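You operate a simulated robot arm through the tools that you are given. There is no shell and no other tool. Be economical: measure what you need, move in short steps, check, and stop when the job is done.

Carry out the task below with a simulated robot arm. There is one attempt and no reset: what you move stays moved.

JOB
Open the drawer of the tool stand, take the 40 white filter from the fitting bench and put it in the inside of the tool stand's drawer and shut the drawer again. Fetch the black nest with the smallest size on its label and set it on the coarse checker plate. Put the white pouch on the plate corner beside the arm by the belt away on the short shelf under the work top. Put the grey valve with a blue cap on the plate behind the welder. Put one of the blue valve with a white caps from the black pocket tray on the green case. Put the 44 white housing from the top of the welder bench in the green good bin and the 36 white housing in the grey fail bin. Any order will do. Set down upright: white filter, grey valve with a blue cap, blue valve with a white cap, white housing.

The check looks at the end state, three seconds after you hand in, the way a careful person would. Anything else that was tipped, shoved, dropped, spilled or broken makes it a failure. Lids that push on must go on centred and level and be pressed home; caps that screw on are set level and turned clockwise until they are tight.

ROBOT AND FRAMES
A 6-joint arm with a fingered hand on a trunk, on a base that drives. Base frame: it is fixed to the floor where the robot stands at the start and does not move with it; the origin is under the middle of the robot, x ahead of it, y to its left, z up. Lengths are in m, angles in rad, forces in N, time in s.
With the tool pointing down near the work surface it reaches from about 0.1 to 0.56 m from the robot's upright axis, wherever it stands. Its first joint turns from -2.897 to 2.897 rad. Places, roughly: black nest [-1, -1.5, 1]; blue valve with a white cap [2.5, -0.75, 1]; coarse checker plate [0.5, -1.5, 0.75]; drawer of the tool stand [0.5, 0, 0.8]; green GOOD bin (14x17 cm) [2.5, -1.1, 0.86]; green case [-0.5, -1.5, 1]; grey FAIL bin (14x17 cm) [2.5, -1.26, 0.86]; grey valve with a blue cap [2.5, -0.75, 1]; inside of the tool stand's drawer [0.5, 0, 0.7]; plate behind the welder (29x15 cm) [-0.9, 2.32, 0.86]; short shelf under the work top [-3.5, 4.4, 0.5]; white filter [-3.5, -1.25, 1]; white housing [2.75, -0.25, 1]; white pouch [-0.25, 0.75, 1]. Payload 3.2 kg.
The tool frame sits at the grasp point between the pads (the TCP): z along the fingers, y along the line on which they close. The tips reach 0.022 m beyond it. Largest opening 0.112 m; the body of the gripper starts 0.06 m behind the TCP. The gripper is a hand of 3 fingers: y runs from the thumb to the fingers, the wrist lies at [0, 0, -0.218] in the tool frame, and closing takes about 1.5 s.
Orientation is that of the tool frame in the base frame, as a unit quaternion [w, x, y, z]. With the fingers straight down and closing along the base's y, the tool's x points along the base's -x, its y along +y and its z along -z.

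CONTROLS
- The arm moves only by the tool nudge_tool. Its arguments are lists of equal length, an entry for each row: "rot": the turn, a rotation vector about the tool's x, y, z in degrees, a list of three; "offset": the shift along the tool's x, y, z in m, a list of three; "jaw": the closure in counts, from 0 (fully open) to 255 (shut). In form: {"rot": [[wx, wy, wz], ...], "offset": [[dx, dy, dz], ...], "jaw": [jaw, ...]}. A call has 1 to 12 rows; each row is the pose to reach, as a shift and turn from the pose commanded when the call began, along the tool's axes at that moment. Rows are played at 5 a second. More than 0.05 m and 0.15 rad between two rows, or a gripper value outside its range, and nothing of the call is played. Where a pose cannot be reached the arm comes as near as it can. A force on the tool above 40 N (or 10 N above the force at the start of the call, whichever is more), or a blocked arm, ends the call early, and 0.2 s more pass. The fingers move at their own pace (about 0.108 m/s each) and stop on an object; they squeeze with about 27 N. The grip force told is the motor's: it shows also when the fingers shut on nothing. Time passes only in rows, and 0.2 s behind the last, so rows that repeat a pose let the fingers close. The reply holds the time, the measured pose of the TCP, the force on the tool along the base axes, the opening and the grip force, in the units named above and with some noise, with the torque about the TCP (base axes, N m) and any sound that the robot's microphone picked up, and new pictures: "show" is both (left out), scene, wrist or none.
- Cameras (640 x 400 px; columns grow to the right, rows downward): "scene" is now at [-0.0046, 0.2116, 1.3523]; the picture's right is [0.64, -0.77, 0.00], its down [-0.63, -0.52, -0.57] and it looks along [0.44, 0.36, -0.82] (base axes); focal length 214 px, centre (320, 200). "wrist" rides on the gripper at [0.066, 0.003, -0.08] in the tool frame; the picture's right is [-0.05, 1.00, 0.00], its down [-0.77, -0.04, -0.64] and it looks along [-0.64, -0.03, 0.77] (tool axes); focal length 275 px, centre (320, 200). There is no depth. A picture from a camera that has moved, and an enlarged one, comes with that camera's place and axes in the base frame and with its lens.
- move_column(by): slides the trunk up (or, below 0, down) by that many m; the arm and the scene camera ride with it, the base frame stays. It gives what a move gives, with no picture.
- drive_base(legs): drives the robot by 1 to 6 legs, each [ahead, turn to the left] in m and rad, along the robot's own axes; the way and the turn of a leg run together, so that a leg with both is an arc; at most 1.5 m and 3.142 rad a leg. The arm and the cameras ride along, it lands a little off, and it stops where it bumps. It gives what a move gives, and a new picture of the scene camera.
- preshape(shape): the hand has 3 fingers and takes this shape, open, in about a second: jaw (thumb against the fingers, like two jaws); tri (thumb and two fingers); tip (a fingertip pinch); poke (one finger out to press); point (the index stretched); flat (the hand flat); cup (the hand cupped); fist (a fist). The gripper value then closes the fingers along that shape, each until it touches; the sizes above hold for jaw. It gives what a move gives, with no picture.
- pan_tilt(pan, tilt): turns the head with the scene camera to pan (to the left, within 2.705 rad either way) and tilt (down, from -0.506 to 1.204), counted from straight ahead of the robot. It gives what a move gives, and a new picture of the scene camera.
- zoom(camera, box): a new picture of the part [left, top, right, bottom] of that camera's present view, enlarged. No time passes.
- hand_in(): hands the job in; it is judged then, once.

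Go step by step. Nothing tells you exact positions but the pictures and the camera data: compare them with the known pose of the tool, close in by small moves and look again before you grip or let go. The budget is 483 turns and 360 pictures, counting those below and the enlarged ones. Unless the task says otherwise, let go and move clear before handing in, and close with one line.

The tools are called after "Emit:" as a command line: name --argument value ..., lists and objects as JSON in quotes. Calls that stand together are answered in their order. nudge_tool: Moves the arm, as the interface text tells. Its arguments: {"type":"object","properties":{"rot":{"type":"array"},"offset":{"type":"array"},"jaw":{"type":"array"},"show":{"type":"string","enum":["both","scene","wrist","none"]}},"required":["rot","offset","jaw"]} The other tools are called the same way: move_column (by) slides the trunk up or down; preshape (shape) gives the hand a shape; drive_base (legs) drives the base; pan_tilt (pan, tilt) turns the head that bears the scene camera; zoom (camera, box) takes an enlarged picture of a part of a camera's view; hand_in () hands the job in.

At the start:

```text
clock: 0.0
eef_pos: [0.2294, 0.2707, 1.1178]
tcp_rot: [0.0, 0.001, 1.0, 0.0]
force: [0.3, 0.2, 0.4]
ft_torque: [0.01, -0.01, 0.0]
gripper_width: 0.1116
gripper_force: 0.0
shape: jaw
trunk travel left (down, up): [-0.398, 0.192]
robot x, y, heading: [-0.0044, -0.0016, 0.002]
head pan, tilt: [0.689, 0.96]
```

scene: 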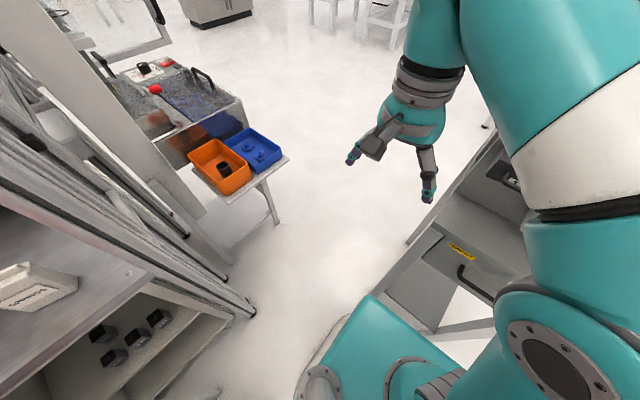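
wrist: 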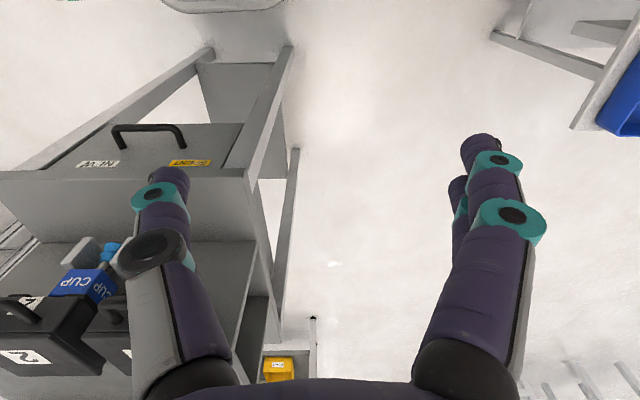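

I see a tool stand with a drawer ahead and a pouch on a plate to the left. I'll look around first to map the hall.

Emit:
pan_tilt --pan 0 --tilt 0.5

Emit:
pan_tilt --pan 1.3 --tilt 0.5

Emit:
pan_tilt --pan 2.6 --tilt 0.5

Emit:
pan_tilt --pan -1.3 --tilt 0.5

Emit:
pan_tilt --pan -2.6 --tilt 0.5

```text
clock: 1.1
eef_pos: [0.2284, 0.2705, 1.1184]
tcp_rot: [0.0, -0.001, 1.0, 0.0]
force: [-0.4, -0.3, -0.6]
ft_torque: [-0.01, 0.0, 0.0]
gripper_width: 0.112
gripper_force: 0.0
shape: jaw
trunk travel left (down, up): [-0.398, 0.192]
robot x, y, heading: [-0.0009, 0.001, -0.002]
head pan, tilt: [0.0, 0.499]
camera scene: at [0.0307, 0.1659, 1.3905], right [0.0, -1.0, 0.0], down [-0.48, 0.0, -0.88], along [0.88, 0.0, -0.48], focal length 214 px, centre (320, 200)
```

scene: 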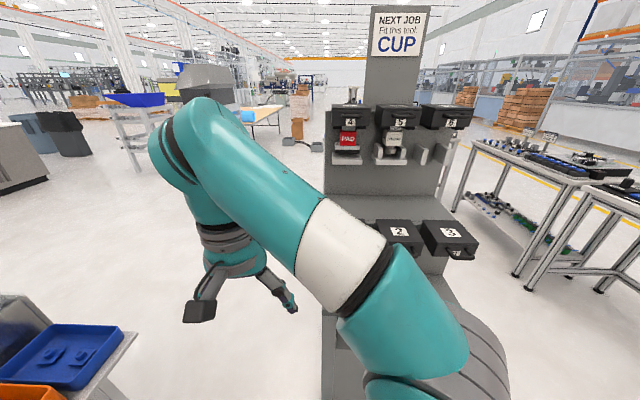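

```text
clock: 2.5
eef_pos: [0.2291, 0.2697, 1.1175]
tcp_rot: [0.0, 0.0, 1.0, 0.0]
force: [0.3, 0.3, 0.1]
ft_torque: [-0.01, 0.0, 0.03]
gripper_width: 0.112
gripper_force: 0.0
shape: jaw
trunk travel left (down, up): [-0.398, 0.192]
robot x, y, heading: [-0.0006, -0.0031, 0.0]
head pan, tilt: [1.3, 0.499]
camera scene: at [-0.0359, 0.2534, 1.3906], right [0.96, -0.27, 0.0], down [-0.13, -0.46, -0.88], along [0.24, 0.85, -0.48], focal length 214 px, centre (320, 200)
```

scene: 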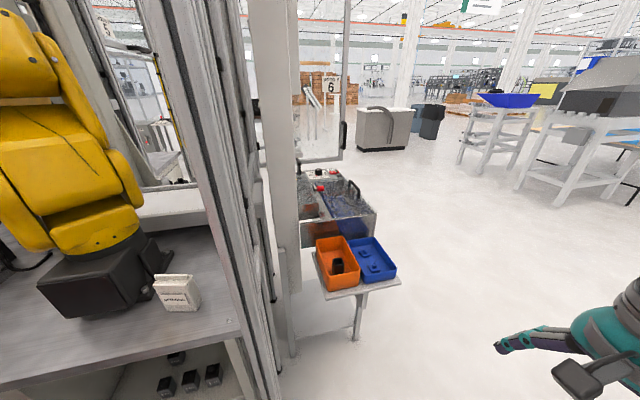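

```text
clock: 4.0
eef_pos: [0.2295, 0.2712, 1.117]
tcp_rot: [0.0, 0.0, 1.0, 0.0]
force: [0.0, -0.2, 0.4]
ft_torque: [-0.01, 0.0, 0.03]
gripper_width: 0.1118
gripper_force: 0.0
shape: jaw
trunk travel left (down, up): [-0.398, 0.192]
robot x, y, heading: [0.0008, 0.0006, -0.003]
head pan, tilt: [2.601, 0.499]
camera scene: at [-0.1382, 0.2127, 1.3906], right [0.52, 0.86, 0.0], down [0.41, -0.25, -0.88], along [-0.75, 0.45, -0.48], focal length 214 px, centre (320, 200)
```

scene: 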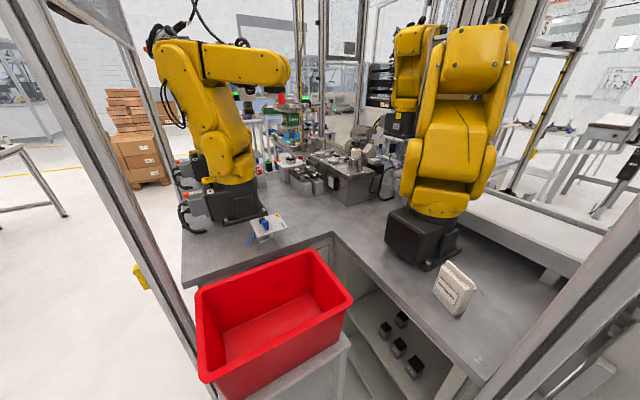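

```text
clock: 7.2
eef_pos: [0.2291, 0.2705, 1.1166]
tcp_rot: [0.0, 0.0, 1.0, -0.001]
force: [-0.3, -0.4, 0.1]
ft_torque: [0.0, -0.01, 0.02]
gripper_width: 0.1118
gripper_force: 0.1
shape: jaw
trunk travel left (down, up): [-0.398, 0.192]
robot x, y, heading: [0.0002, -0.0027, 0.006]
head pan, tilt: [-1.3, 0.499]
camera scene: at [-0.0359, 0.0781, 1.3906], right [-0.96, -0.27, 0.0], down [-0.13, 0.46, -0.88], along [0.23, -0.85, -0.48], focal length 214 px, centre (320, 200)
```

scene: 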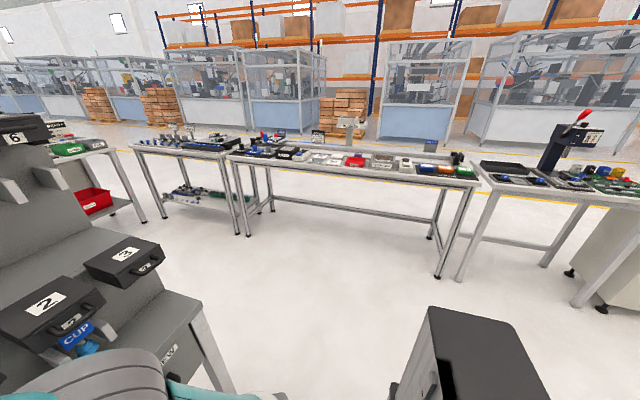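

```text
clock: 8.7
eef_pos: [0.2299, 0.2699, 1.1169]
tcp_rot: [0.0, 0.0, 1.0, 0.0]
force: [0.8, 0.2, 0.6]
ft_torque: [0.01, -0.04, -0.02]
gripper_width: 0.1119
gripper_force: 0.0
shape: jaw
trunk travel left (down, up): [-0.398, 0.192]
robot x, y, heading: [0.002, -0.0014, -0.0]
head pan, tilt: [-2.601, 0.499]
camera scene: at [-0.1382, 0.1189, 1.3906], right [-0.52, 0.86, 0.0], down [0.41, 0.25, -0.88], along [-0.75, -0.45, -0.48], focal length 214 px, centre (320, 200)
```

scene: 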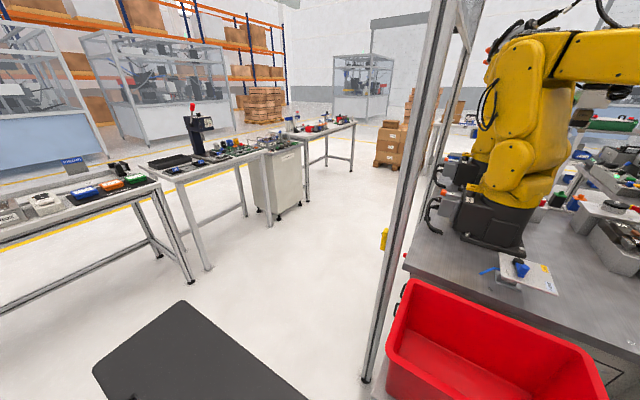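

The drawer front faces the robot. I'll look closely at it through the wrist camera.

Emit:
zoom --camera "wrist" --box '[0, 60, 320, 260]'

Emit:
pan_tilt --pan 0.3 --tilt 1.1

```text
2.00 times, centred on (160, 160) of wrist
camera zoom: at [0.1632, 0.2733, 1.1981], right [0.05, 1.0, 0.0], down [0.77, -0.04, 0.64], along [0.64, -0.03, -0.77], focal length 551 px, centre (640, 280)
```

zoom: 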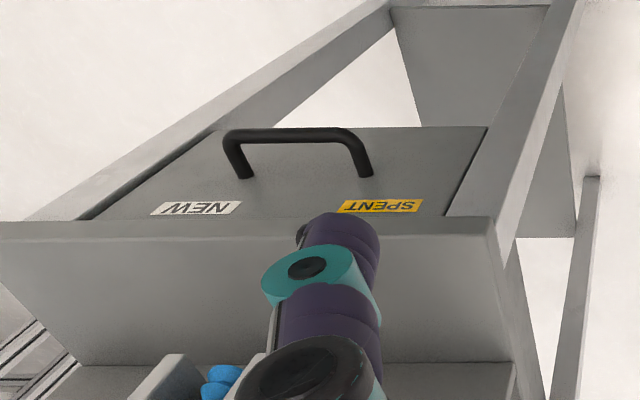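

```text
clock: 11.2
eef_pos: [0.2292, 0.27, 1.1164]
tcp_rot: [0.001, 0.0, 1.0, 0.0]
force: [-0.4, 0.5, 0.2]
ft_torque: [-0.04, -0.01, -0.01]
gripper_width: 0.1122
gripper_force: 0.0
shape: jaw
trunk travel left (down, up): [-0.398, 0.192]
robot x, y, heading: [0.0027, -0.0027, -0.001]
head pan, tilt: [0.3, 1.1]
camera scene: at [0.0001, 0.1844, 1.3429], right [0.3, -0.96, 0.0], down [-0.85, -0.26, -0.45], along [0.43, 0.13, -0.89], focal length 214 px, centre (320, 200)
```

scene: 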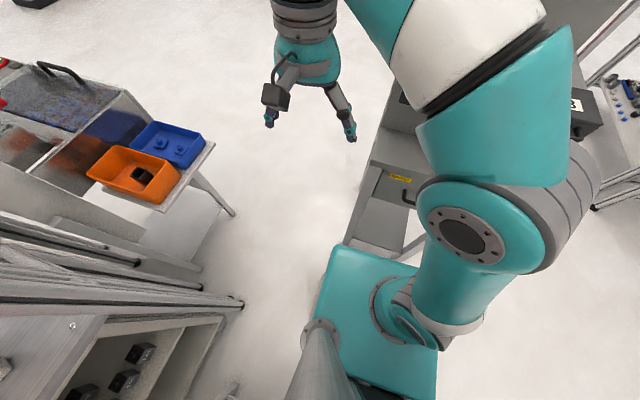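

Handle bar is around (0.35, -0.02, 0.78). I need space behind me to pull the drawer, so I'll look down at the surroundings.

Emit:
pan_tilt --pan -2.2 --tilt 1.2

Emit:
pan_tilt --pan 2.6 --tilt 1.2

```text
clock: 13.5
eef_pos: [0.2289, 0.2715, 1.1172]
tcp_rot: [0.0, 0.0, 1.0, -0.001]
force: [0.1, -0.4, -0.3]
ft_torque: [0.01, -0.01, 0.02]
gripper_width: 0.1119
gripper_force: 0.0
shape: jaw
trunk travel left (down, up): [-0.398, 0.192]
robot x, y, heading: [0.0032, -0.0023, -0.002]
head pan, tilt: [-2.201, 1.201]
camera scene: at [-0.0932, 0.1206, 1.3369], right [-0.81, 0.59, 0.0], down [0.55, 0.75, -0.36], along [-0.21, -0.29, -0.93], focal length 214 px, centre (320, 200)
```

scene: 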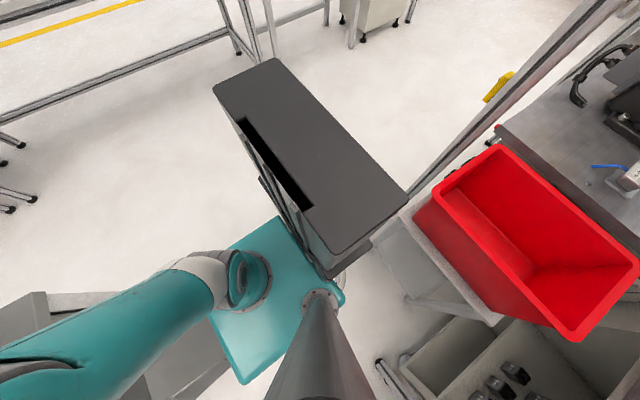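

```text
clock: 17.3
eef_pos: [0.2303, 0.2703, 1.117]
tcp_rot: [0.0, 0.0, 1.0, 0.0]
force: [0.1, -0.3, 1.1]
ft_torque: [0.0, -0.01, 0.01]
gripper_width: 0.112
gripper_force: 0.0
shape: jaw
trunk travel left (down, up): [-0.398, 0.192]
robot x, y, heading: [0.0004, 0.0, -0.005]
head pan, tilt: [2.601, 1.201]
camera scene: at [-0.1082, 0.1946, 1.3369], right [0.52, 0.86, 0.0], down [0.8, -0.48, -0.36], along [-0.31, 0.19, -0.93], focal length 214 px, centre (320, 200)
```

scene: 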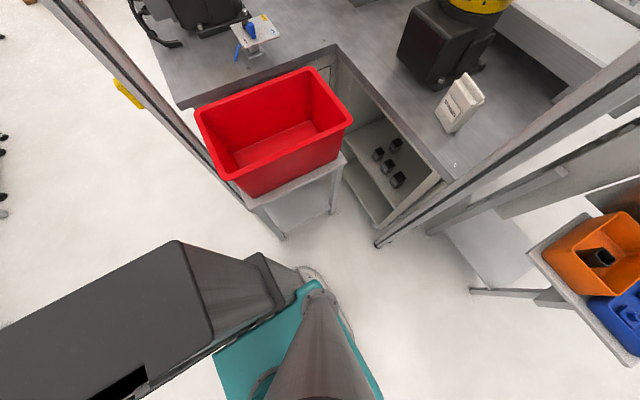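

The black cabinet is part of the robot. I'll back off a little, then turn left and reverse towards the free floor on the right (-y), so that I can work the drawer from its side.

Emit:
drive_base --legs '[[-0.12, 0], [0, 1.2]]'

```text
clock: 21.6
eef_pos: [-0.3018, 0.3037, 1.116]
tcp_rot: [-0.001, -0.582, 0.813, 0.0]
force: [0.5, 0.1, -0.2]
ft_torque: [-0.02, 0.0, 0.0]
gripper_width: 0.1119
gripper_force: 0.2
shape: jaw
trunk travel left (down, up): [-0.398, 0.192]
robot x, y, heading: [-0.1211, -0.002, 1.245]
head pan, tilt: [2.601, 1.201]
camera scene: at [-0.3389, -0.04, 1.3369], right [-0.65, 0.76, 0.0], down [0.71, 0.6, -0.36], along [-0.28, -0.23, -0.93], focal length 214 px, centre (320, 200)
```

scene: 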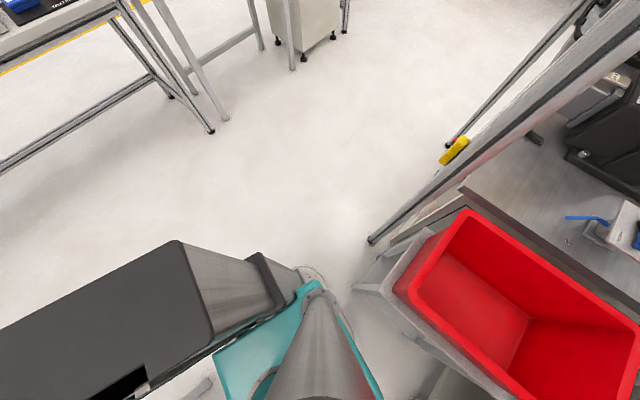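

Clear so far. Now reverse into the free area.

Emit:
drive_base --legs '[[-0.45, 0.33], [0, -1.57], [0.1, 0]]'

Emit:
pan_tilt --pan 0.6 --tilt 0.9

```text
clock: 28.9
eef_pos: [0.1337, -0.1691, 1.1168]
tcp_rot: [0.0, -0.008, 1.0, 0.0]
force: [-0.8, 0.3, 0.9]
ft_torque: [-0.02, 0.01, 0.02]
gripper_width: 0.1121
gripper_force: 0.1
shape: jaw
trunk travel left (down, up): [-0.398, 0.192]
robot x, y, heading: [-0.0929, -0.443, 0.026]
head pan, tilt: [2.601, 1.201]
camera scene: at [-0.2026, -0.2515, 1.3369], right [0.5, 0.87, 0.0], down [0.81, -0.46, -0.36], along [-0.31, 0.18, -0.93], focal length 214 px, centre (320, 200)
```

scene: 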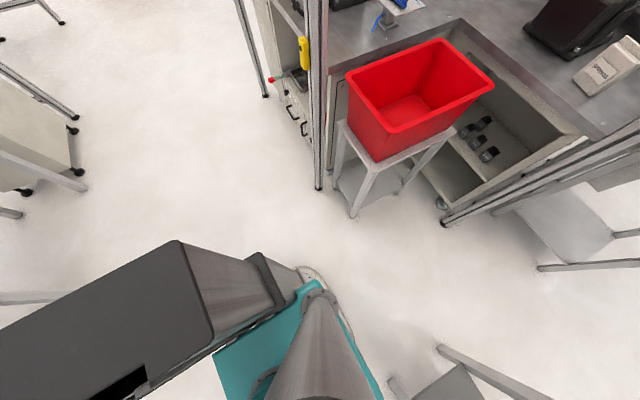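

```text
clock: 30.8
eef_pos: [0.1335, -0.1696, 1.1183]
tcp_rot: [0.0, -0.008, 1.0, 0.0]
force: [0.5, 0.0, 0.3]
ft_torque: [0.0, 0.01, 0.02]
gripper_width: 0.112
gripper_force: 0.0
shape: jaw
trunk travel left (down, up): [-0.398, 0.192]
robot x, y, heading: [-0.0864, -0.4442, 0.025]
head pan, tilt: [0.6, 0.901]
camera scene: at [-0.0932, -0.2353, 1.3567], right [0.58, -0.81, 0.0], down [-0.64, -0.46, -0.62], along [0.5, 0.36, -0.78], focal length 214 px, centre (320, 200)
```

scene: 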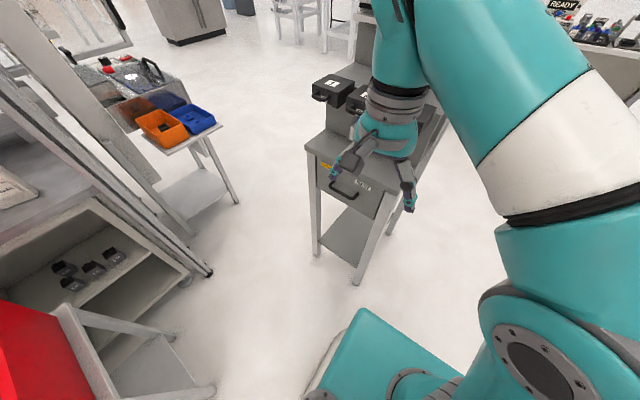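

Now the drawer is visible in front-left. Zoom on it to measure the handle from here.

Emit:
zoom --camera "scene" --box '[270, 110, 430, 210]'

Emit:
zoom --camera "wrist" --box '[0, 0, 640, 400]'

```text
4.00 times, centred on (350, 160) of scene
camera zoom: at [-0.0932, -0.2353, 1.3567], right [0.58, -0.81, 0.0], down [-0.64, -0.46, -0.62], along [0.5, 0.36, -0.78], focal length 858 px, centre (200, 360)
```

zoom: 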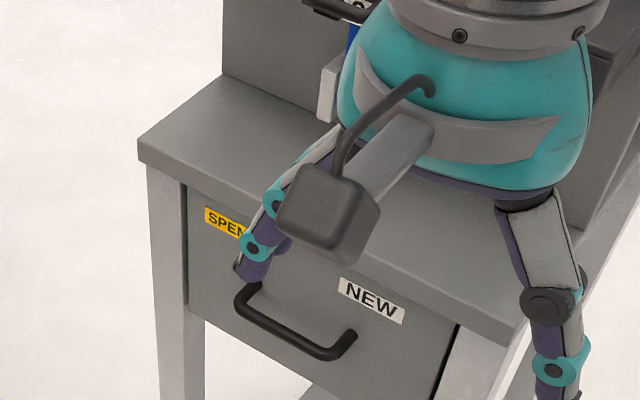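

```text
1.00 times, centred on (320, 200) of wrist (not enlarged: the box is as wide or as high as the picture)
camera zoom: at [0.0678, -0.1671, 1.198], right [0.03, 1.0, 0.0], down [0.77, -0.02, 0.64], along [0.64, -0.02, -0.77], focal length 275 px, centre (320, 200)
```

zoom: 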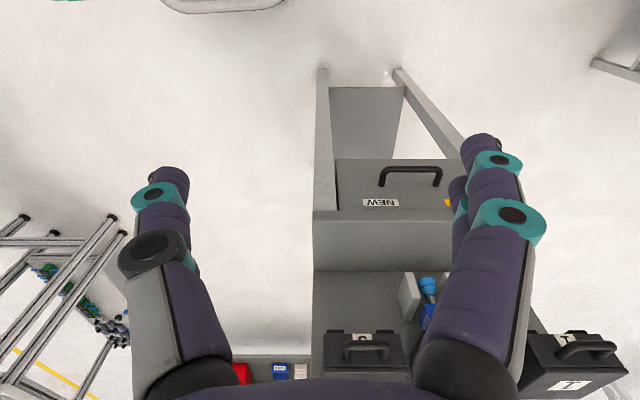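

Handle bar is about x=0.363, y from -0.053 to 0.053, z=0.76. I'll lower the trunk and turn the tool so it points forward (+x), closing vertically.

Emit:
move_column --by -0.25

Emit:
nudge_tool --rot '[[0, 0, -8.3], [0, 0, -16.6], [0, 0, -24.9], [0, 0, -33.2], [0, 0, -41.5], [0, 0, -49.8], [0, 0, -58.1], [0, 0, -66.4], [0, 0, -74.7], [0, 0, -83], [0, 0, -91.3]]' --offset '[[0, 0.015, 0], [0, 0.03, 0], [0, 0.045, 0], [0, 0.06, 0], [0, 0.075, 0], [0, 0.09, 0], [0, 0.105, 0], [0, 0.12, 0], [0, 0.135, 0], [0, 0.15, 0], [0, 0.165, 0]]' --jaw '[0, 0, 0, 0, 0, 0, 0, 0, 0, 0, 0]' --show "scene"

```text
clock: 33.4
eef_pos: [0.1343, -0.1689, 0.8674]
tcp_rot: [0.0, -0.009, 1.0, -0.001]
force: [-0.1, -0.3, -0.4]
ft_torque: [-0.04, -0.04, 0.01]
gripper_width: 0.1118
gripper_force: 0.0
shape: jaw
trunk travel left (down, up): [-0.148, 0.442]
robot x, y, heading: [-0.0909, -0.4413, 0.023]
head pan, tilt: [0.6, 0.901]
```

```text
clock: 35.8
eef_pos: [0.0266, -0.0279, 0.8173]
tcp_rot: [0.0, 0.71, -0.704, -0.001]
force: [0.5, -0.1, -0.1]
ft_torque: [0.01, -0.02, -0.03]
gripper_width: 0.112
gripper_force: 0.0
shape: jaw
out of reach, approached as far as the arm can: row 3, 4, 5, 6, 7, 8, 9, 10, 11
trunk travel left (down, up): [-0.148, 0.442]
robot x, y, heading: [-0.0884, -0.4454, 0.022]
head pan, tilt: [0.6, 0.901]
camera scene: at [-0.0929, -0.2354, 1.1067], right [0.58, -0.81, 0.0], down [-0.64, -0.46, -0.62], along [0.5, 0.36, -0.78], focal length 214 px, centre (320, 200)
```

scene: 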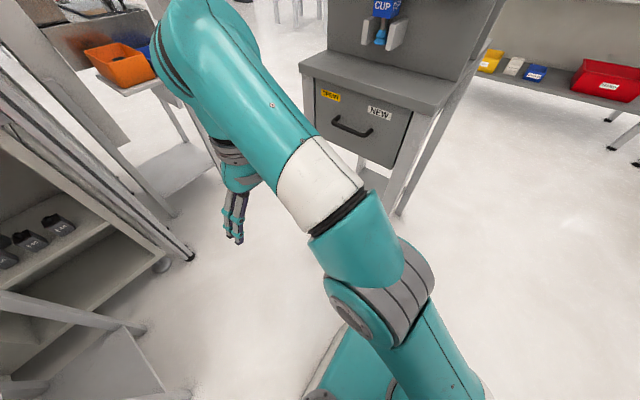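

The arm was limited there, but pointing forward brings the wrist nearer. Now pitch the tool to point along +x.

Emit:
nudge_tool --rot '[[8.2, 0, 0], [16.4, 0, 0], [24.6, 0, 0], [32.8, 0, 0], [41, 0, 0], [49.2, 0, 0], [57.4, 0, 0], [65.6, 0, 0], [73.8, 0, 0], [82, 0, 0], [90, 0, 0]]' --offset '[[0, -0.02, 0.0], [0, -0.04, 0.0], [0, -0.06, 0.0], [0, -0.08, 0.01], [0, -0.1, 0.01], [0, -0.12, 0.02], [0, -0.14, 0.02], [0, -0.16, 0.03], [0, -0.18, 0.03], [0, -0.2, 0.04], [0, -0.22, 0.04]]' --jaw '[0, 0, 0, 0, 0, 0, 0, 0, 0, 0, 0]' --show "both"

```text
clock: 38.2
eef_pos: [0.2514, -0.0165, 0.7814]
tcp_rot: [0.511, -0.51, 0.489, -0.49]
force: [0.5, 0.5, 0.5]
ft_torque: [0.01, 0.02, 0.0]
gripper_width: 0.1119
gripper_force: 0.1
shape: jaw
trunk travel left (down, up): [-0.148, 0.442]
robot x, y, heading: [-0.0882, -0.4447, 0.022]
head pan, tilt: [0.6, 0.901]
camera scene: at [-0.0933, -0.2355, 1.1068], right [0.58, -0.81, 0.0], down [-0.64, -0.46, -0.62], along [0.5, 0.36, -0.78], focal length 214 px, centre (320, 200)
camera wrist: at [0.1727, -0.0867, 0.7781], right [0.0, 0.05, -1.0], down [-0.67, 0.74, 0.04], along [0.74, 0.67, 0.03], focal length 275 px, centre (320, 200)
```

scene: 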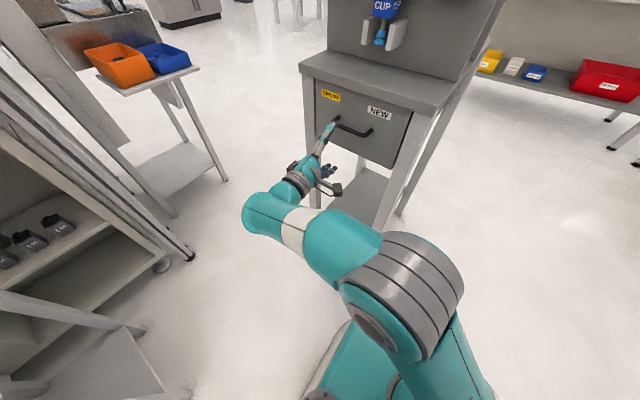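
wrist: 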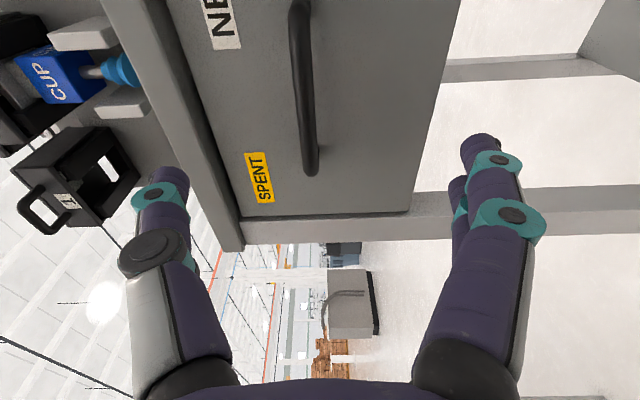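

The handle sits between the fingers, bar at about x=0.363, z≈0.785. Advance 0.10 m.

Emit:
nudge_tool --rot '[[0, 0, 0], [0, 0, 0], [0, 0, 0], [0, 0, 0]]' --offset '[[0, 0, 0.025], [0, 0, 0.05], [0, 0, 0.075], [0, 0, 0.1]]' --jaw '[0, 0, 0, 0]' --show "wrist"

```text
clock: 39.2
eef_pos: [0.3509, -0.0153, 0.78]
tcp_rot: [0.51, -0.51, 0.49, -0.49]
force: [-0.3, -0.3, 0.2]
ft_torque: [0.0, -0.03, -0.01]
gripper_width: 0.112
gripper_force: 0.0
shape: jaw
trunk travel left (down, up): [-0.148, 0.442]
robot x, y, heading: [-0.0921, -0.4434, 0.02]
head pan, tilt: [0.6, 0.901]
camera wrist: at [0.2729, -0.0847, 0.7779], right [0.0, 0.05, -1.0], down [-0.67, 0.74, 0.04], along [0.75, 0.67, 0.03], focal length 275 px, centre (320, 200)
```

wrist: 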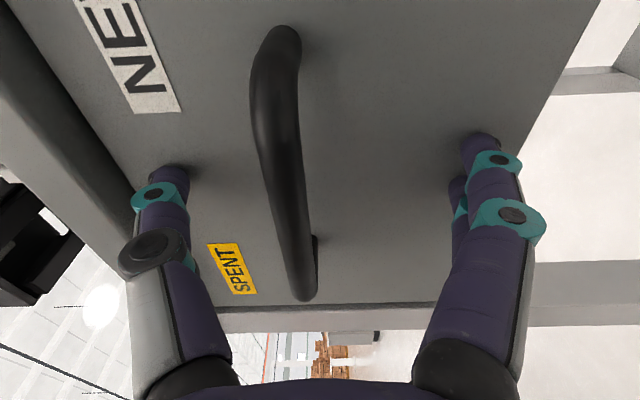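

The bar is about 1 cm above the tool centre; I'll shift up and close.

Emit:
nudge_tool --rot '[[0, 0, 0], [0, 0, 0], [0, 0, 0], [0, 0, 0], [0, 0, 0], [0, 0, 0], [0, 0, 0], [0, 0, 0], [0, 0, 0]]' --offset '[[0, -0.01, 0.008], [0, -0.01, 0.008], [0, -0.01, 0.008], [0, -0.01, 0.008], [0, -0.01, 0.008], [0, -0.01, 0.008], [0, -0.01, 0.008], [0, -0.01, 0.008], [0, -0.01, 0.008]]' --jaw '[0, 255, 255, 255, 255, 255, 255, 255, 255]' --show "wrist"

```text
clock: 39.8
eef_pos: [0.3537, -0.0117, 0.7916]
tcp_rot: [0.512, -0.511, 0.487, -0.489]
force: [-6.6, 0.7, 2.9]
ft_torque: [-0.04, -0.02, -0.07]
gripper_width: 0.0217
gripper_force: 27.3
shape: jaw
trunk travel left (down, up): [-0.148, 0.442]
robot x, y, heading: [-0.0908, -0.4414, 0.036]
head pan, tilt: [0.6, 0.901]
stopped in row 2: the force on the tool passed its limit at 42 N (the readings are from after the stop); the commanded pose is now the measured one
camera wrist: at [0.2765, -0.0819, 0.7893], right [0.0, 0.05, -1.0], down [-0.67, 0.74, 0.03], along [0.74, 0.67, 0.03], focal length 275 px, centre (320, 200)
```

wrist: 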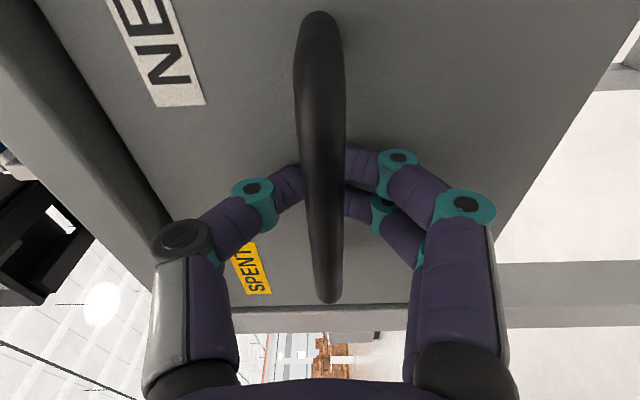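

The bar is gripped. Pull the drawer straight back.

Emit:
nudge_tool --rot '[[0, 0, 0], [0, 0, 0], [0, 0, 0], [0, 0, 0], [0, 0, 0], [0, 0, 0], [0, 0, 0], [0, 0, 0]]' --offset '[[0, 0, -0.01], [0, 0, -0.025], [0, 0, -0.04], [0, 0, -0.055], [0, 0, -0.07], [0, 0, -0.085], [0, 0, -0.1], [0, 0, -0.115]]' --jaw '[255, 255, 255, 255, 255, 255, 255, 255]' --show "both"

```text
clock: 41.5
eef_pos: [0.2412, -0.0206, 0.7912]
tcp_rot: [-0.51, 0.511, -0.49, 0.488]
force: [-0.6, 0.2, -0.3]
ft_torque: [0.0, 0.04, 0.0]
gripper_width: 0.0046
gripper_force: 26.4
shape: jaw
trunk travel left (down, up): [-0.148, 0.442]
robot x, y, heading: [-0.0893, -0.4457, 0.028]
head pan, tilt: [0.6, 0.901]
camera scene: at [-0.095, -0.2354, 1.1067], right [0.59, -0.81, 0.0], down [-0.63, -0.46, -0.62], along [0.5, 0.36, -0.78], focal length 214 px, centre (320, 200)
camera wrist: at [0.1633, -0.0886, 0.7877], right [0.0, 0.05, -1.0], down [-0.67, 0.74, 0.04], along [0.74, 0.67, 0.03], focal length 275 px, centre (320, 200)
```

scene: 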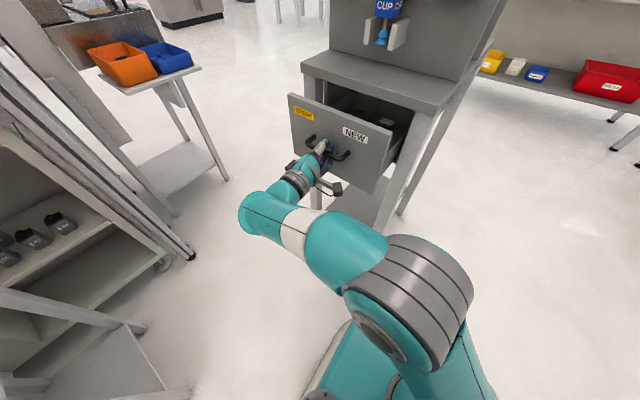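
wrist: 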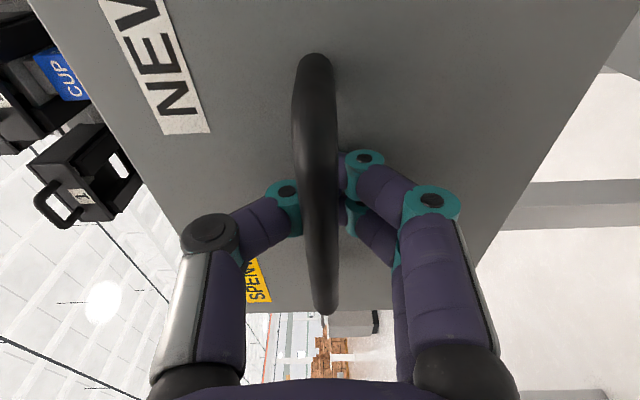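

The drawer comes along. Continue pulling.

Emit:
nudge_tool --rot '[[0, 0, 0], [0, 0, 0], [0, 0, 0], [0, 0, 0], [0, 0, 0], [0, 0, 0]]' --offset '[[0, 0, -0.015], [0, 0, -0.03], [0, 0, -0.045], [0, 0, -0.06], [0, 0, -0.075], [0, 0, -0.09]]' --jaw '[255, 255, 255, 255, 255, 255]' --show "scene"

```text
clock: 43.0
eef_pos: [0.1503, -0.0225, 0.79]
tcp_rot: [0.512, -0.511, 0.49, -0.487]
force: [0.2, -0.2, -0.1]
ft_torque: [-0.02, -0.02, -0.03]
gripper_width: 0.0047
gripper_force: 26.7
shape: jaw
trunk travel left (down, up): [-0.148, 0.442]
robot x, y, heading: [-0.0912, -0.4444, 0.027]
head pan, tilt: [0.6, 0.901]
camera scene: at [-0.095, -0.2354, 1.1067], right [0.59, -0.81, 0.0], down [-0.63, -0.46, -0.62], along [0.5, 0.36, -0.78], focal length 214 px, centre (320, 200)
```

scene: 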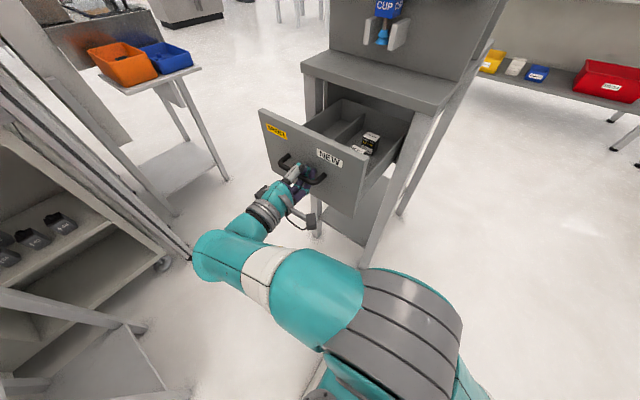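

Open by about 0.2 m. Release and look inside.

Emit:
nudge_tool --rot '[[0, 0, 0], [0, 0, 0], [0, 0, 0], [0, 0, 0], [0, 0, 0], [0, 0, 0]]' --offset '[[0, 0, -0.012], [0, 0, -0.025], [0, 0, -0.025], [0, 0, -0.025], [0, 0, -0.025], [0, 0, -0.025]]' --jaw '[255, 255, 0, 0, 0, 0]' --show "none"

Emit:
zoom --camera "scene" --box '[240, 60, 440, 200]'

```text
clock: 44.4
eef_pos: [0.1247, -0.0234, 0.7917]
tcp_rot: [-0.511, 0.512, -0.489, 0.488]
force: [0.0, -0.1, 0.2]
ft_torque: [0.01, -0.03, -0.04]
gripper_width: 0.1121
gripper_force: 0.1
shape: jaw
trunk travel left (down, up): [-0.148, 0.442]
robot x, y, heading: [-0.0926, -0.4444, 0.027]
head pan, tilt: [0.6, 0.901]
```

```text
2.86 times, centred on (340, 130) of scene
camera zoom: at [-0.095, -0.2354, 1.1067], right [0.59, -0.81, 0.0], down [-0.63, -0.46, -0.62], along [0.5, 0.36, -0.78], focal length 613 px, centre (263, 400)
```

zoom: 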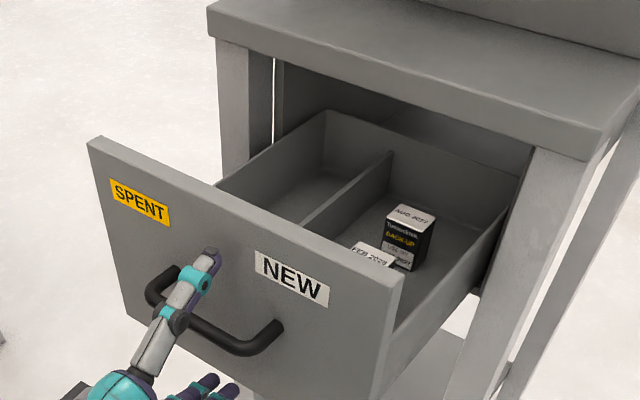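

Drawer is open with SPENT and NEW compartments. Back the hand out and turn it downward again, then raise the trunk.

Emit:
nudge_tool --rot '[[0, 0, 0], [0, 0, 0], [0, 0, 0], [-8.2, 0, 0], [-16.4, 0, 0], [-24.6, 0, 0], [-32.8, 0, 0], [-41, 0, 0], [-49.2, 0, 0], [-57.4, 0, 0]]' --offset '[[0, 0, -0.03], [0, 0, -0.06], [0, 0, -0.08], [0.015, -0.01, -0.09], [0.03, -0.02, -0.1], [0.045, -0.03, -0.1], [0.06, -0.04, -0.1], [0.075, -0.05, -0.1], [0.09, -0.06, -0.1], [0.1, -0.07, -0.1]]' --jaw '[0, 0, 0, 0, 0, 0, 0, 0, 0, 0]' --show "scene"

```text
clock: 46.5
eef_pos: [0.0276, -0.1272, 0.8621]
tcp_rot: [-0.203, 0.695, -0.662, 0.192]
force: [-0.5, 0.5, 0.1]
ft_torque: [-0.01, 0.06, 0.0]
gripper_width: 0.112
gripper_force: 0.1
shape: jaw
trunk travel left (down, up): [-0.148, 0.442]
robot x, y, heading: [-0.0905, -0.4464, 0.028]
head pan, tilt: [0.6, 0.901]
camera scene: at [-0.0951, -0.2353, 1.1067], right [0.59, -0.81, 0.0], down [-0.63, -0.46, -0.62], along [0.5, 0.36, -0.78], focal length 214 px, centre (320, 200)
```

scene: 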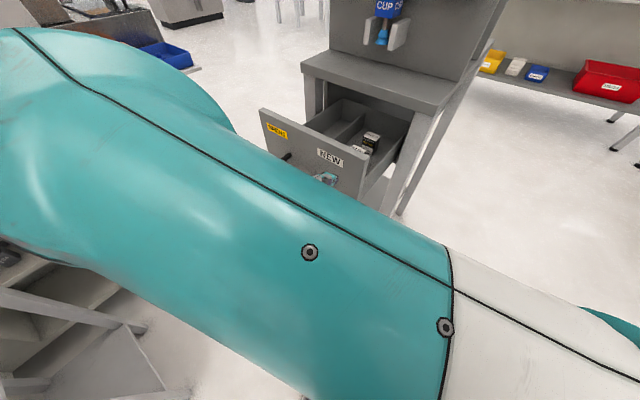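

Finish pitching to straight down, then raise the trunk.

Emit:
nudge_tool --rot '[[-8, 0, 0], [-16, 0, 0], [-24, 0, 0], [-32.6, 0, 0], [-32.6, 0, 0]]' --offset '[[0.02, 0, 0], [0.04, 0, 0], [0.05, 0, 0], [0.05, 0, 0], [0.05, 0, 0]]' --jaw '[0, 0, 0, 0, 0]' --show "none"

Emit:
move_column --by 0.25

Emit:
pan_tilt --pan -0.3 --tilt 0.55

```text
clock: 47.8
eef_pos: [0.0311, -0.1775, 0.8631]
tcp_rot: [0.001, 0.723, -0.691, -0.003]
force: [0.1, -0.7, 0.7]
ft_torque: [-0.03, 0.0, -0.03]
gripper_width: 0.112
gripper_force: 0.0
shape: jaw
trunk travel left (down, up): [-0.148, 0.442]
robot x, y, heading: [-0.093, -0.4427, 0.027]
head pan, tilt: [0.6, 0.901]
```

```text
clock: 50.3
eef_pos: [0.0309, -0.1784, 1.1121]
tcp_rot: [0.001, 0.723, -0.691, -0.001]
force: [0.2, -0.5, 0.2]
ft_torque: [0.0, 0.01, 0.01]
gripper_width: 0.112
gripper_force: 0.0
shape: jaw
trunk travel left (down, up): [-0.398, 0.192]
robot x, y, heading: [-0.0897, -0.4403, 0.024]
head pan, tilt: [0.6, 0.901]
```

```text
clock: 51.5
eef_pos: [0.0301, -0.1769, 1.1111]
tcp_rot: [0.001, 0.723, -0.691, -0.001]
force: [0.2, 0.1, -0.4]
ft_torque: [0.01, -0.01, -0.03]
gripper_width: 0.1122
gripper_force: 0.1
shape: jaw
trunk travel left (down, up): [-0.398, 0.192]
robot x, y, heading: [-0.0914, -0.4411, 0.032]
head pan, tilt: [-0.3, 0.55]
camera scene: at [-0.0696, -0.3039, 1.386], right [-0.27, -0.96, 0.0], down [-0.5, 0.14, -0.85], along [0.82, -0.23, -0.52], focal length 214 px, centre (320, 200)
```

scene: 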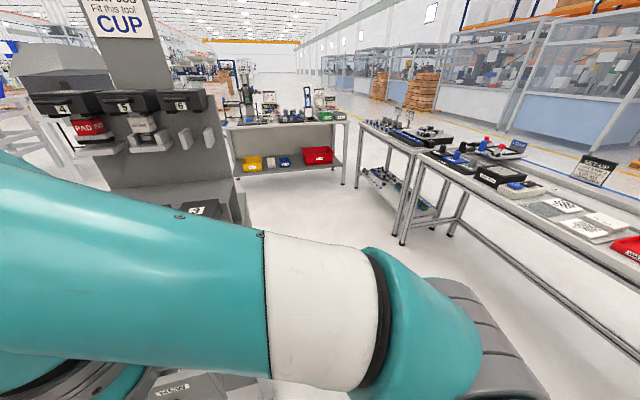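

The arm blocks the view; swing it to the front right of the robot before driving.

Emit:
nudge_tool --rot '[[0, 0, 8], [0, 0, 16], [0, 0, 24], [0, 0, 32], [0, 0, 40], [0, 0, 48], [0, 0, 56], [0, 0, 64], [0, 0, 72], [0, 0, 80], [0, 0, 88]]' --offset '[[0.02, -0.04, 0], [0.04, -0.08, 0], [0.07, -0.11, 0], [0.1, -0.14, 0], [0.14, -0.16, 0], [0.18, -0.17, 0], [0.22, -0.17, 0], [0.26, -0.17, 0], [0.3, -0.17, 0], [0.34, -0.16, 0], [0.38, -0.15, 0]]' --jaw '[0, 0, 0, 0, 0, 0, 0, 0, 0, 0, 0]' --show "scene"

```text
clock: 53.9
eef_pos: [0.2005, -0.549, 1.1092]
tcp_rot: [0.001, -0.038, 0.999, -0.001]
force: [-1.0, -0.7, 1.0]
ft_torque: [-0.03, 0.0, 0.0]
gripper_width: 0.1122
gripper_force: 0.0
shape: jaw
trunk travel left (down, up): [-0.398, 0.192]
robot x, y, heading: [-0.0903, -0.4441, 0.028]
head pan, tilt: [-0.3, 0.55]
camera scene: at [-0.0697, -0.3042, 1.3861], right [-0.27, -0.96, 0.0], down [-0.5, 0.14, -0.85], along [0.82, -0.23, -0.52], focal length 214 px, centre (320, 200)
```

scene: 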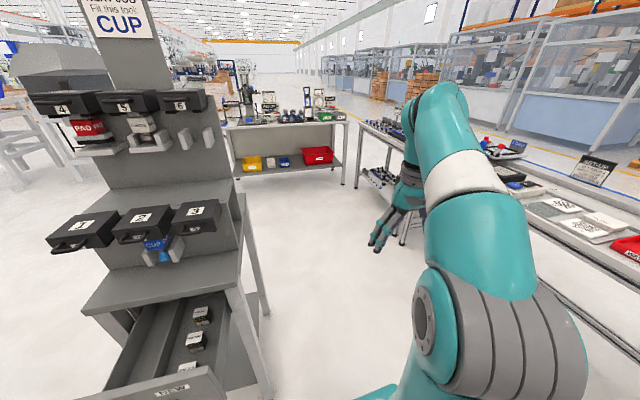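

Good view now. Drive along the aisle towards the far bench.

Emit:
drive_base --legs '[[0, -0.42], [0.75, 0], [0, 0.4], [0.9, 0]]'

```text
clock: 64.9
eef_pos: [1.8196, -0.8166, 1.1078]
tcp_rot: [0.0, -0.047, 0.999, -0.001]
force: [0.3, -0.5, 0.0]
ft_torque: [-0.03, 0.01, 0.02]
gripper_width: 0.1121
gripper_force: 0.1
shape: jaw
trunk travel left (down, up): [-0.398, 0.192]
robot x, y, heading: [1.5268, -0.7181, 0.039]
head pan, tilt: [-0.3, 0.55]
camera scene: at [1.5447, -0.5754, 1.386], right [-0.26, -0.97, 0.0], down [-0.51, 0.13, -0.85], along [0.82, -0.22, -0.52], focal length 214 px, centre (320, 200)
```

scene: 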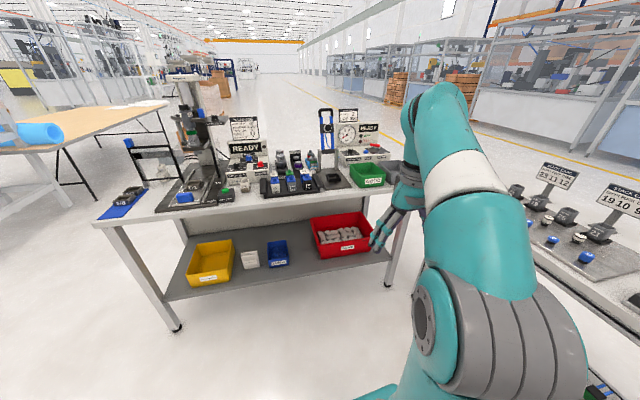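

The far bench is ahead. Zoom in to identify items.

Emit:
zoom --camera "scene" --box '[90, 80, 250, 220]'

Emit:
zoom --camera "scene" --box '[220, 95, 400, 215]'

```text
2.86 times, centred on (170, 150) of scene
camera zoom: at [1.5447, -0.5754, 1.386], right [-0.26, -0.97, 0.0], down [-0.51, 0.13, -0.85], along [0.82, -0.22, -0.52], focal length 613 px, centre (749, 343)
```

zoom: 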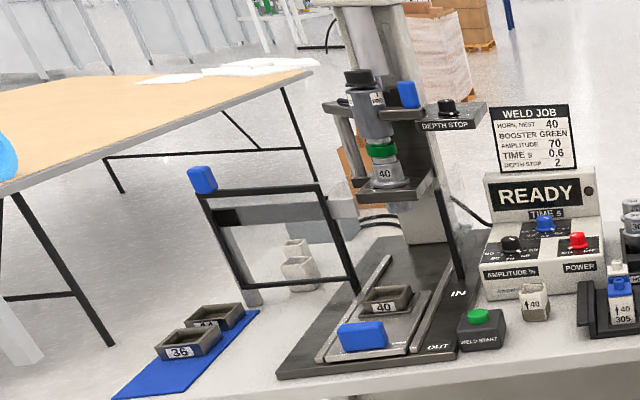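

```text
3.33 times, centred on (310, 155) of scene
camera zoom: at [1.5447, -0.5754, 1.386], right [-0.26, -0.97, 0.0], down [-0.51, 0.13, -0.85], along [0.82, -0.22, -0.52], focal length 715 px, centre (353, 350)
```

zoom: 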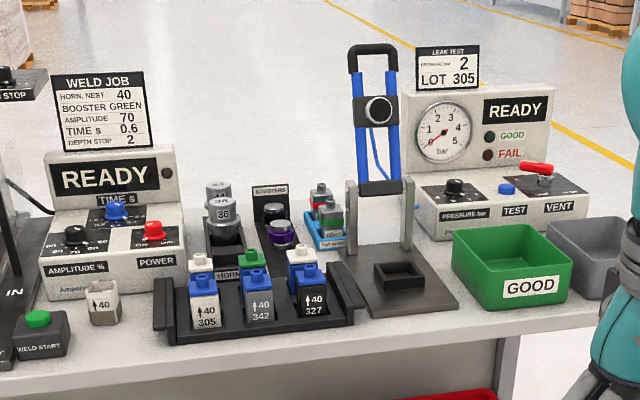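

I see nests 36/44 on a blue mat, a housing marked 40, two more housings further back at left, valves in a pocket tray, and the bins. Move closer to the left part to read the housings.

Emit:
drive_base --legs '[[0, 1.0], [0.6, 0], [0, -1.0], [0.1, 0]]'

Emit:
zoom --camera "scene" --box '[80, 50, 320, 200]'

```text
clock: 74.0
eef_pos: [2.2183, -0.299, 1.1087]
tcp_rot: [0.001, -0.053, 0.999, 0.0]
force: [0.6, -0.3, 0.1]
ft_torque: [-0.01, 0.0, 0.02]
gripper_width: 0.1121
gripper_force: 0.1
shape: jaw
trunk travel left (down, up): [-0.398, 0.192]
robot x, y, heading: [1.9251, -0.2021, 0.048]
head pan, tilt: [-0.3, 0.55]
camera scene: at [1.941, -0.0606, 1.386], right [-0.24, -0.97, 0.0], down [-0.51, 0.13, -0.85], along [0.83, -0.21, -0.52], focal length 214 px, centre (320, 200)
```

scene: 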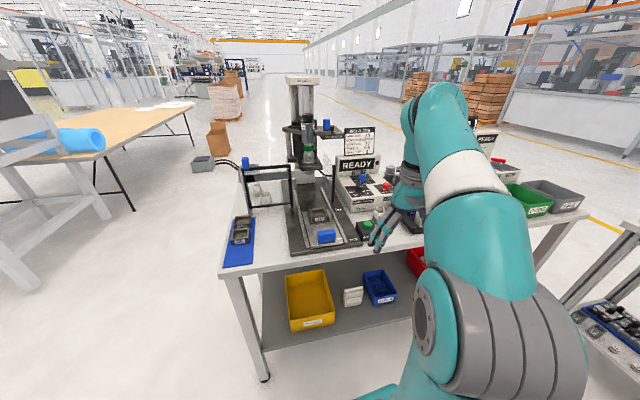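

```text
2.67 times, centred on (200, 125) of scene
camera zoom: at [1.941, -0.0606, 1.386], right [-0.24, -0.97, 0.0], down [-0.51, 0.13, -0.85], along [0.83, -0.21, -0.52], focal length 572 px, centre (640, 400)
```

zoom: 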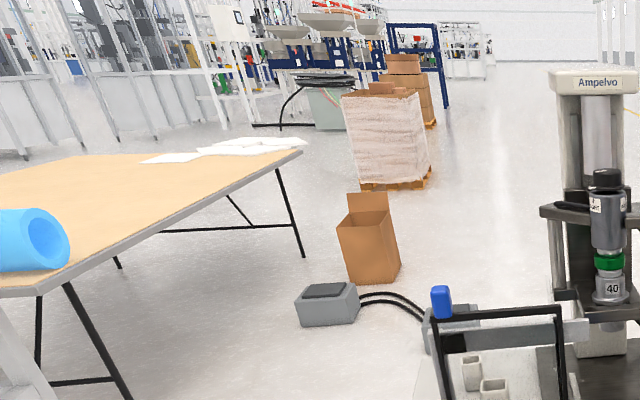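

Emit:
zoom --camera "scene" --box '[225, 160, 385, 260]'

```text
4.00 times, centred on (305, 210) of scene
camera zoom: at [1.941, -0.0606, 1.386], right [-0.24, -0.97, 0.0], down [-0.51, 0.13, -0.85], along [0.83, -0.21, -0.52], focal length 858 px, centre (380, 160)
```

zoom: 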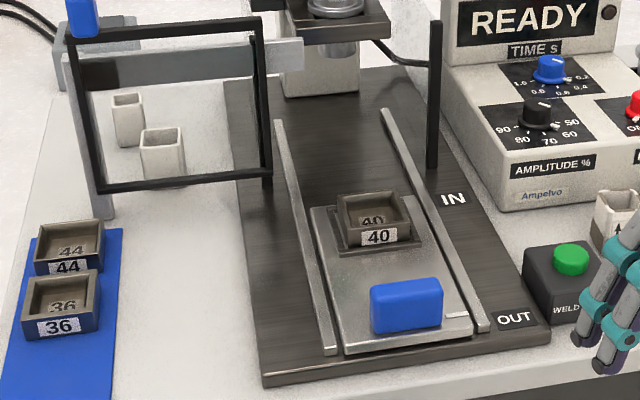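

The two other housings stand behind the guard frame at about (2.81,-0.02) and (2.90,0.02). I'll reach them from the bench's left end, so drive around to there.

Emit:
drive_base --legs '[[0, 1.5], [0.9, 0], [0, -1.55], [0.92, 0], [0, -1.57]]'

Emit:
pan_tilt --pan 0.0 --tilt 0.8

```text
clock: 94.6
eef_pos: [2.7465, 0.3141, 1.1085]
tcp_rot: [-0.001, 0.715, 0.699, 0.0]
force: [-0.1, 0.8, -0.5]
ft_torque: [0.06, -0.01, 0.01]
gripper_width: 0.1119
gripper_force: 0.0
shape: jaw
trunk travel left (down, up): [-0.398, 0.192]
robot x, y, heading: [2.8806, 0.5951, -1.645]
head pan, tilt: [-0.3, 0.55]
camera scene: at [3.0191, 0.5577, 1.386], right [-0.93, 0.37, 0.0], down [0.19, 0.49, -0.85], along [-0.31, -0.79, -0.52], focal length 214 px, centre (320, 200)
```

scene: 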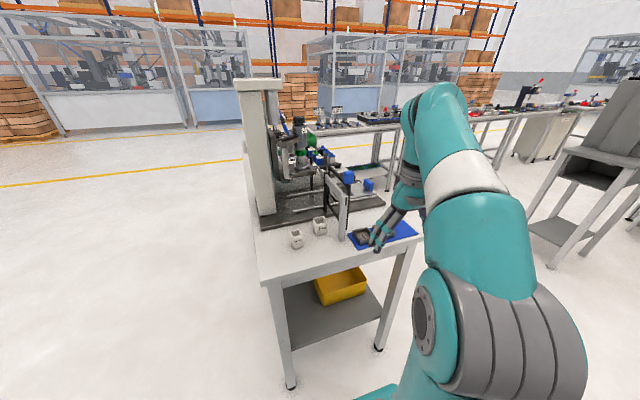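

```text
clock: 95.4
eef_pos: [2.7472, 0.3134, 1.1075]
tcp_rot: [0.0, 0.715, 0.699, 0.0]
force: [0.1, -0.1, 0.9]
ft_torque: [0.01, 0.03, -0.01]
gripper_width: 0.1117
gripper_force: 0.1
shape: jaw
trunk travel left (down, up): [-0.398, 0.192]
robot x, y, heading: [2.8849, 0.5962, -1.643]
head pan, tilt: [0.0, 0.799]
camera scene: at [3.0459, 0.5608, 1.3647], right [-1.0, 0.07, 0.0], down [0.05, 0.71, -0.7], along [-0.05, -0.7, -0.72], focal length 214 px, centre (320, 200)
```

scene: 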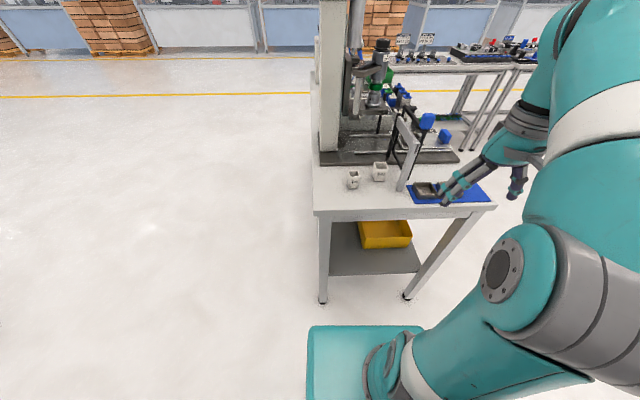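

Emit:
zoom --camera "scene" --box '[310, 130, 430, 210]'

Emit:
zoom --camera "wrist" --box '[0, 0, 640, 400]'

```text
5.00 times, centred on (370, 170) of scene
camera zoom: at [3.0459, 0.5608, 1.3647], right [-1.0, 0.07, 0.0], down [0.05, 0.71, -0.7], along [-0.05, -0.7, -0.72], focal length 1072 px, centre (70, 350)
```

zoom: 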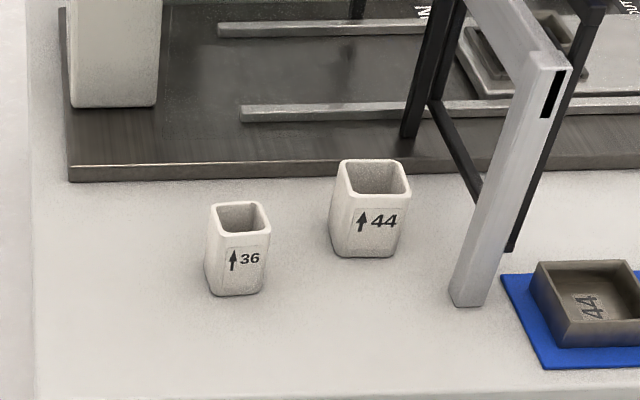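

```text
1.00 times, centred on (320, 200) of wrist (not enlarged: the box is as wide or as high as the picture)
camera zoom: at [2.7524, 0.3799, 1.1893], right [1.0, -0.07, 0.0], down [-0.05, -0.77, 0.64], along [-0.05, -0.63, -0.77], focal length 275 px, centre (320, 200)
```

zoom: 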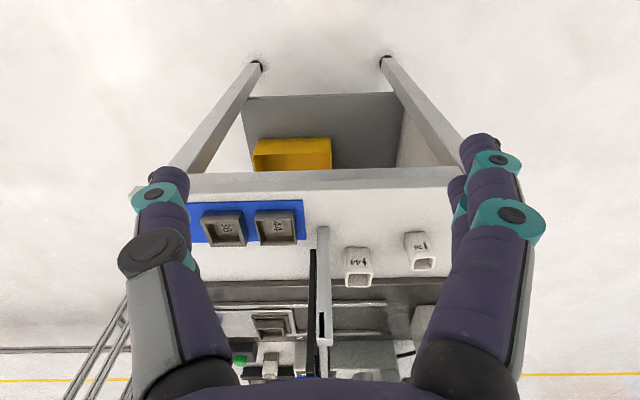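

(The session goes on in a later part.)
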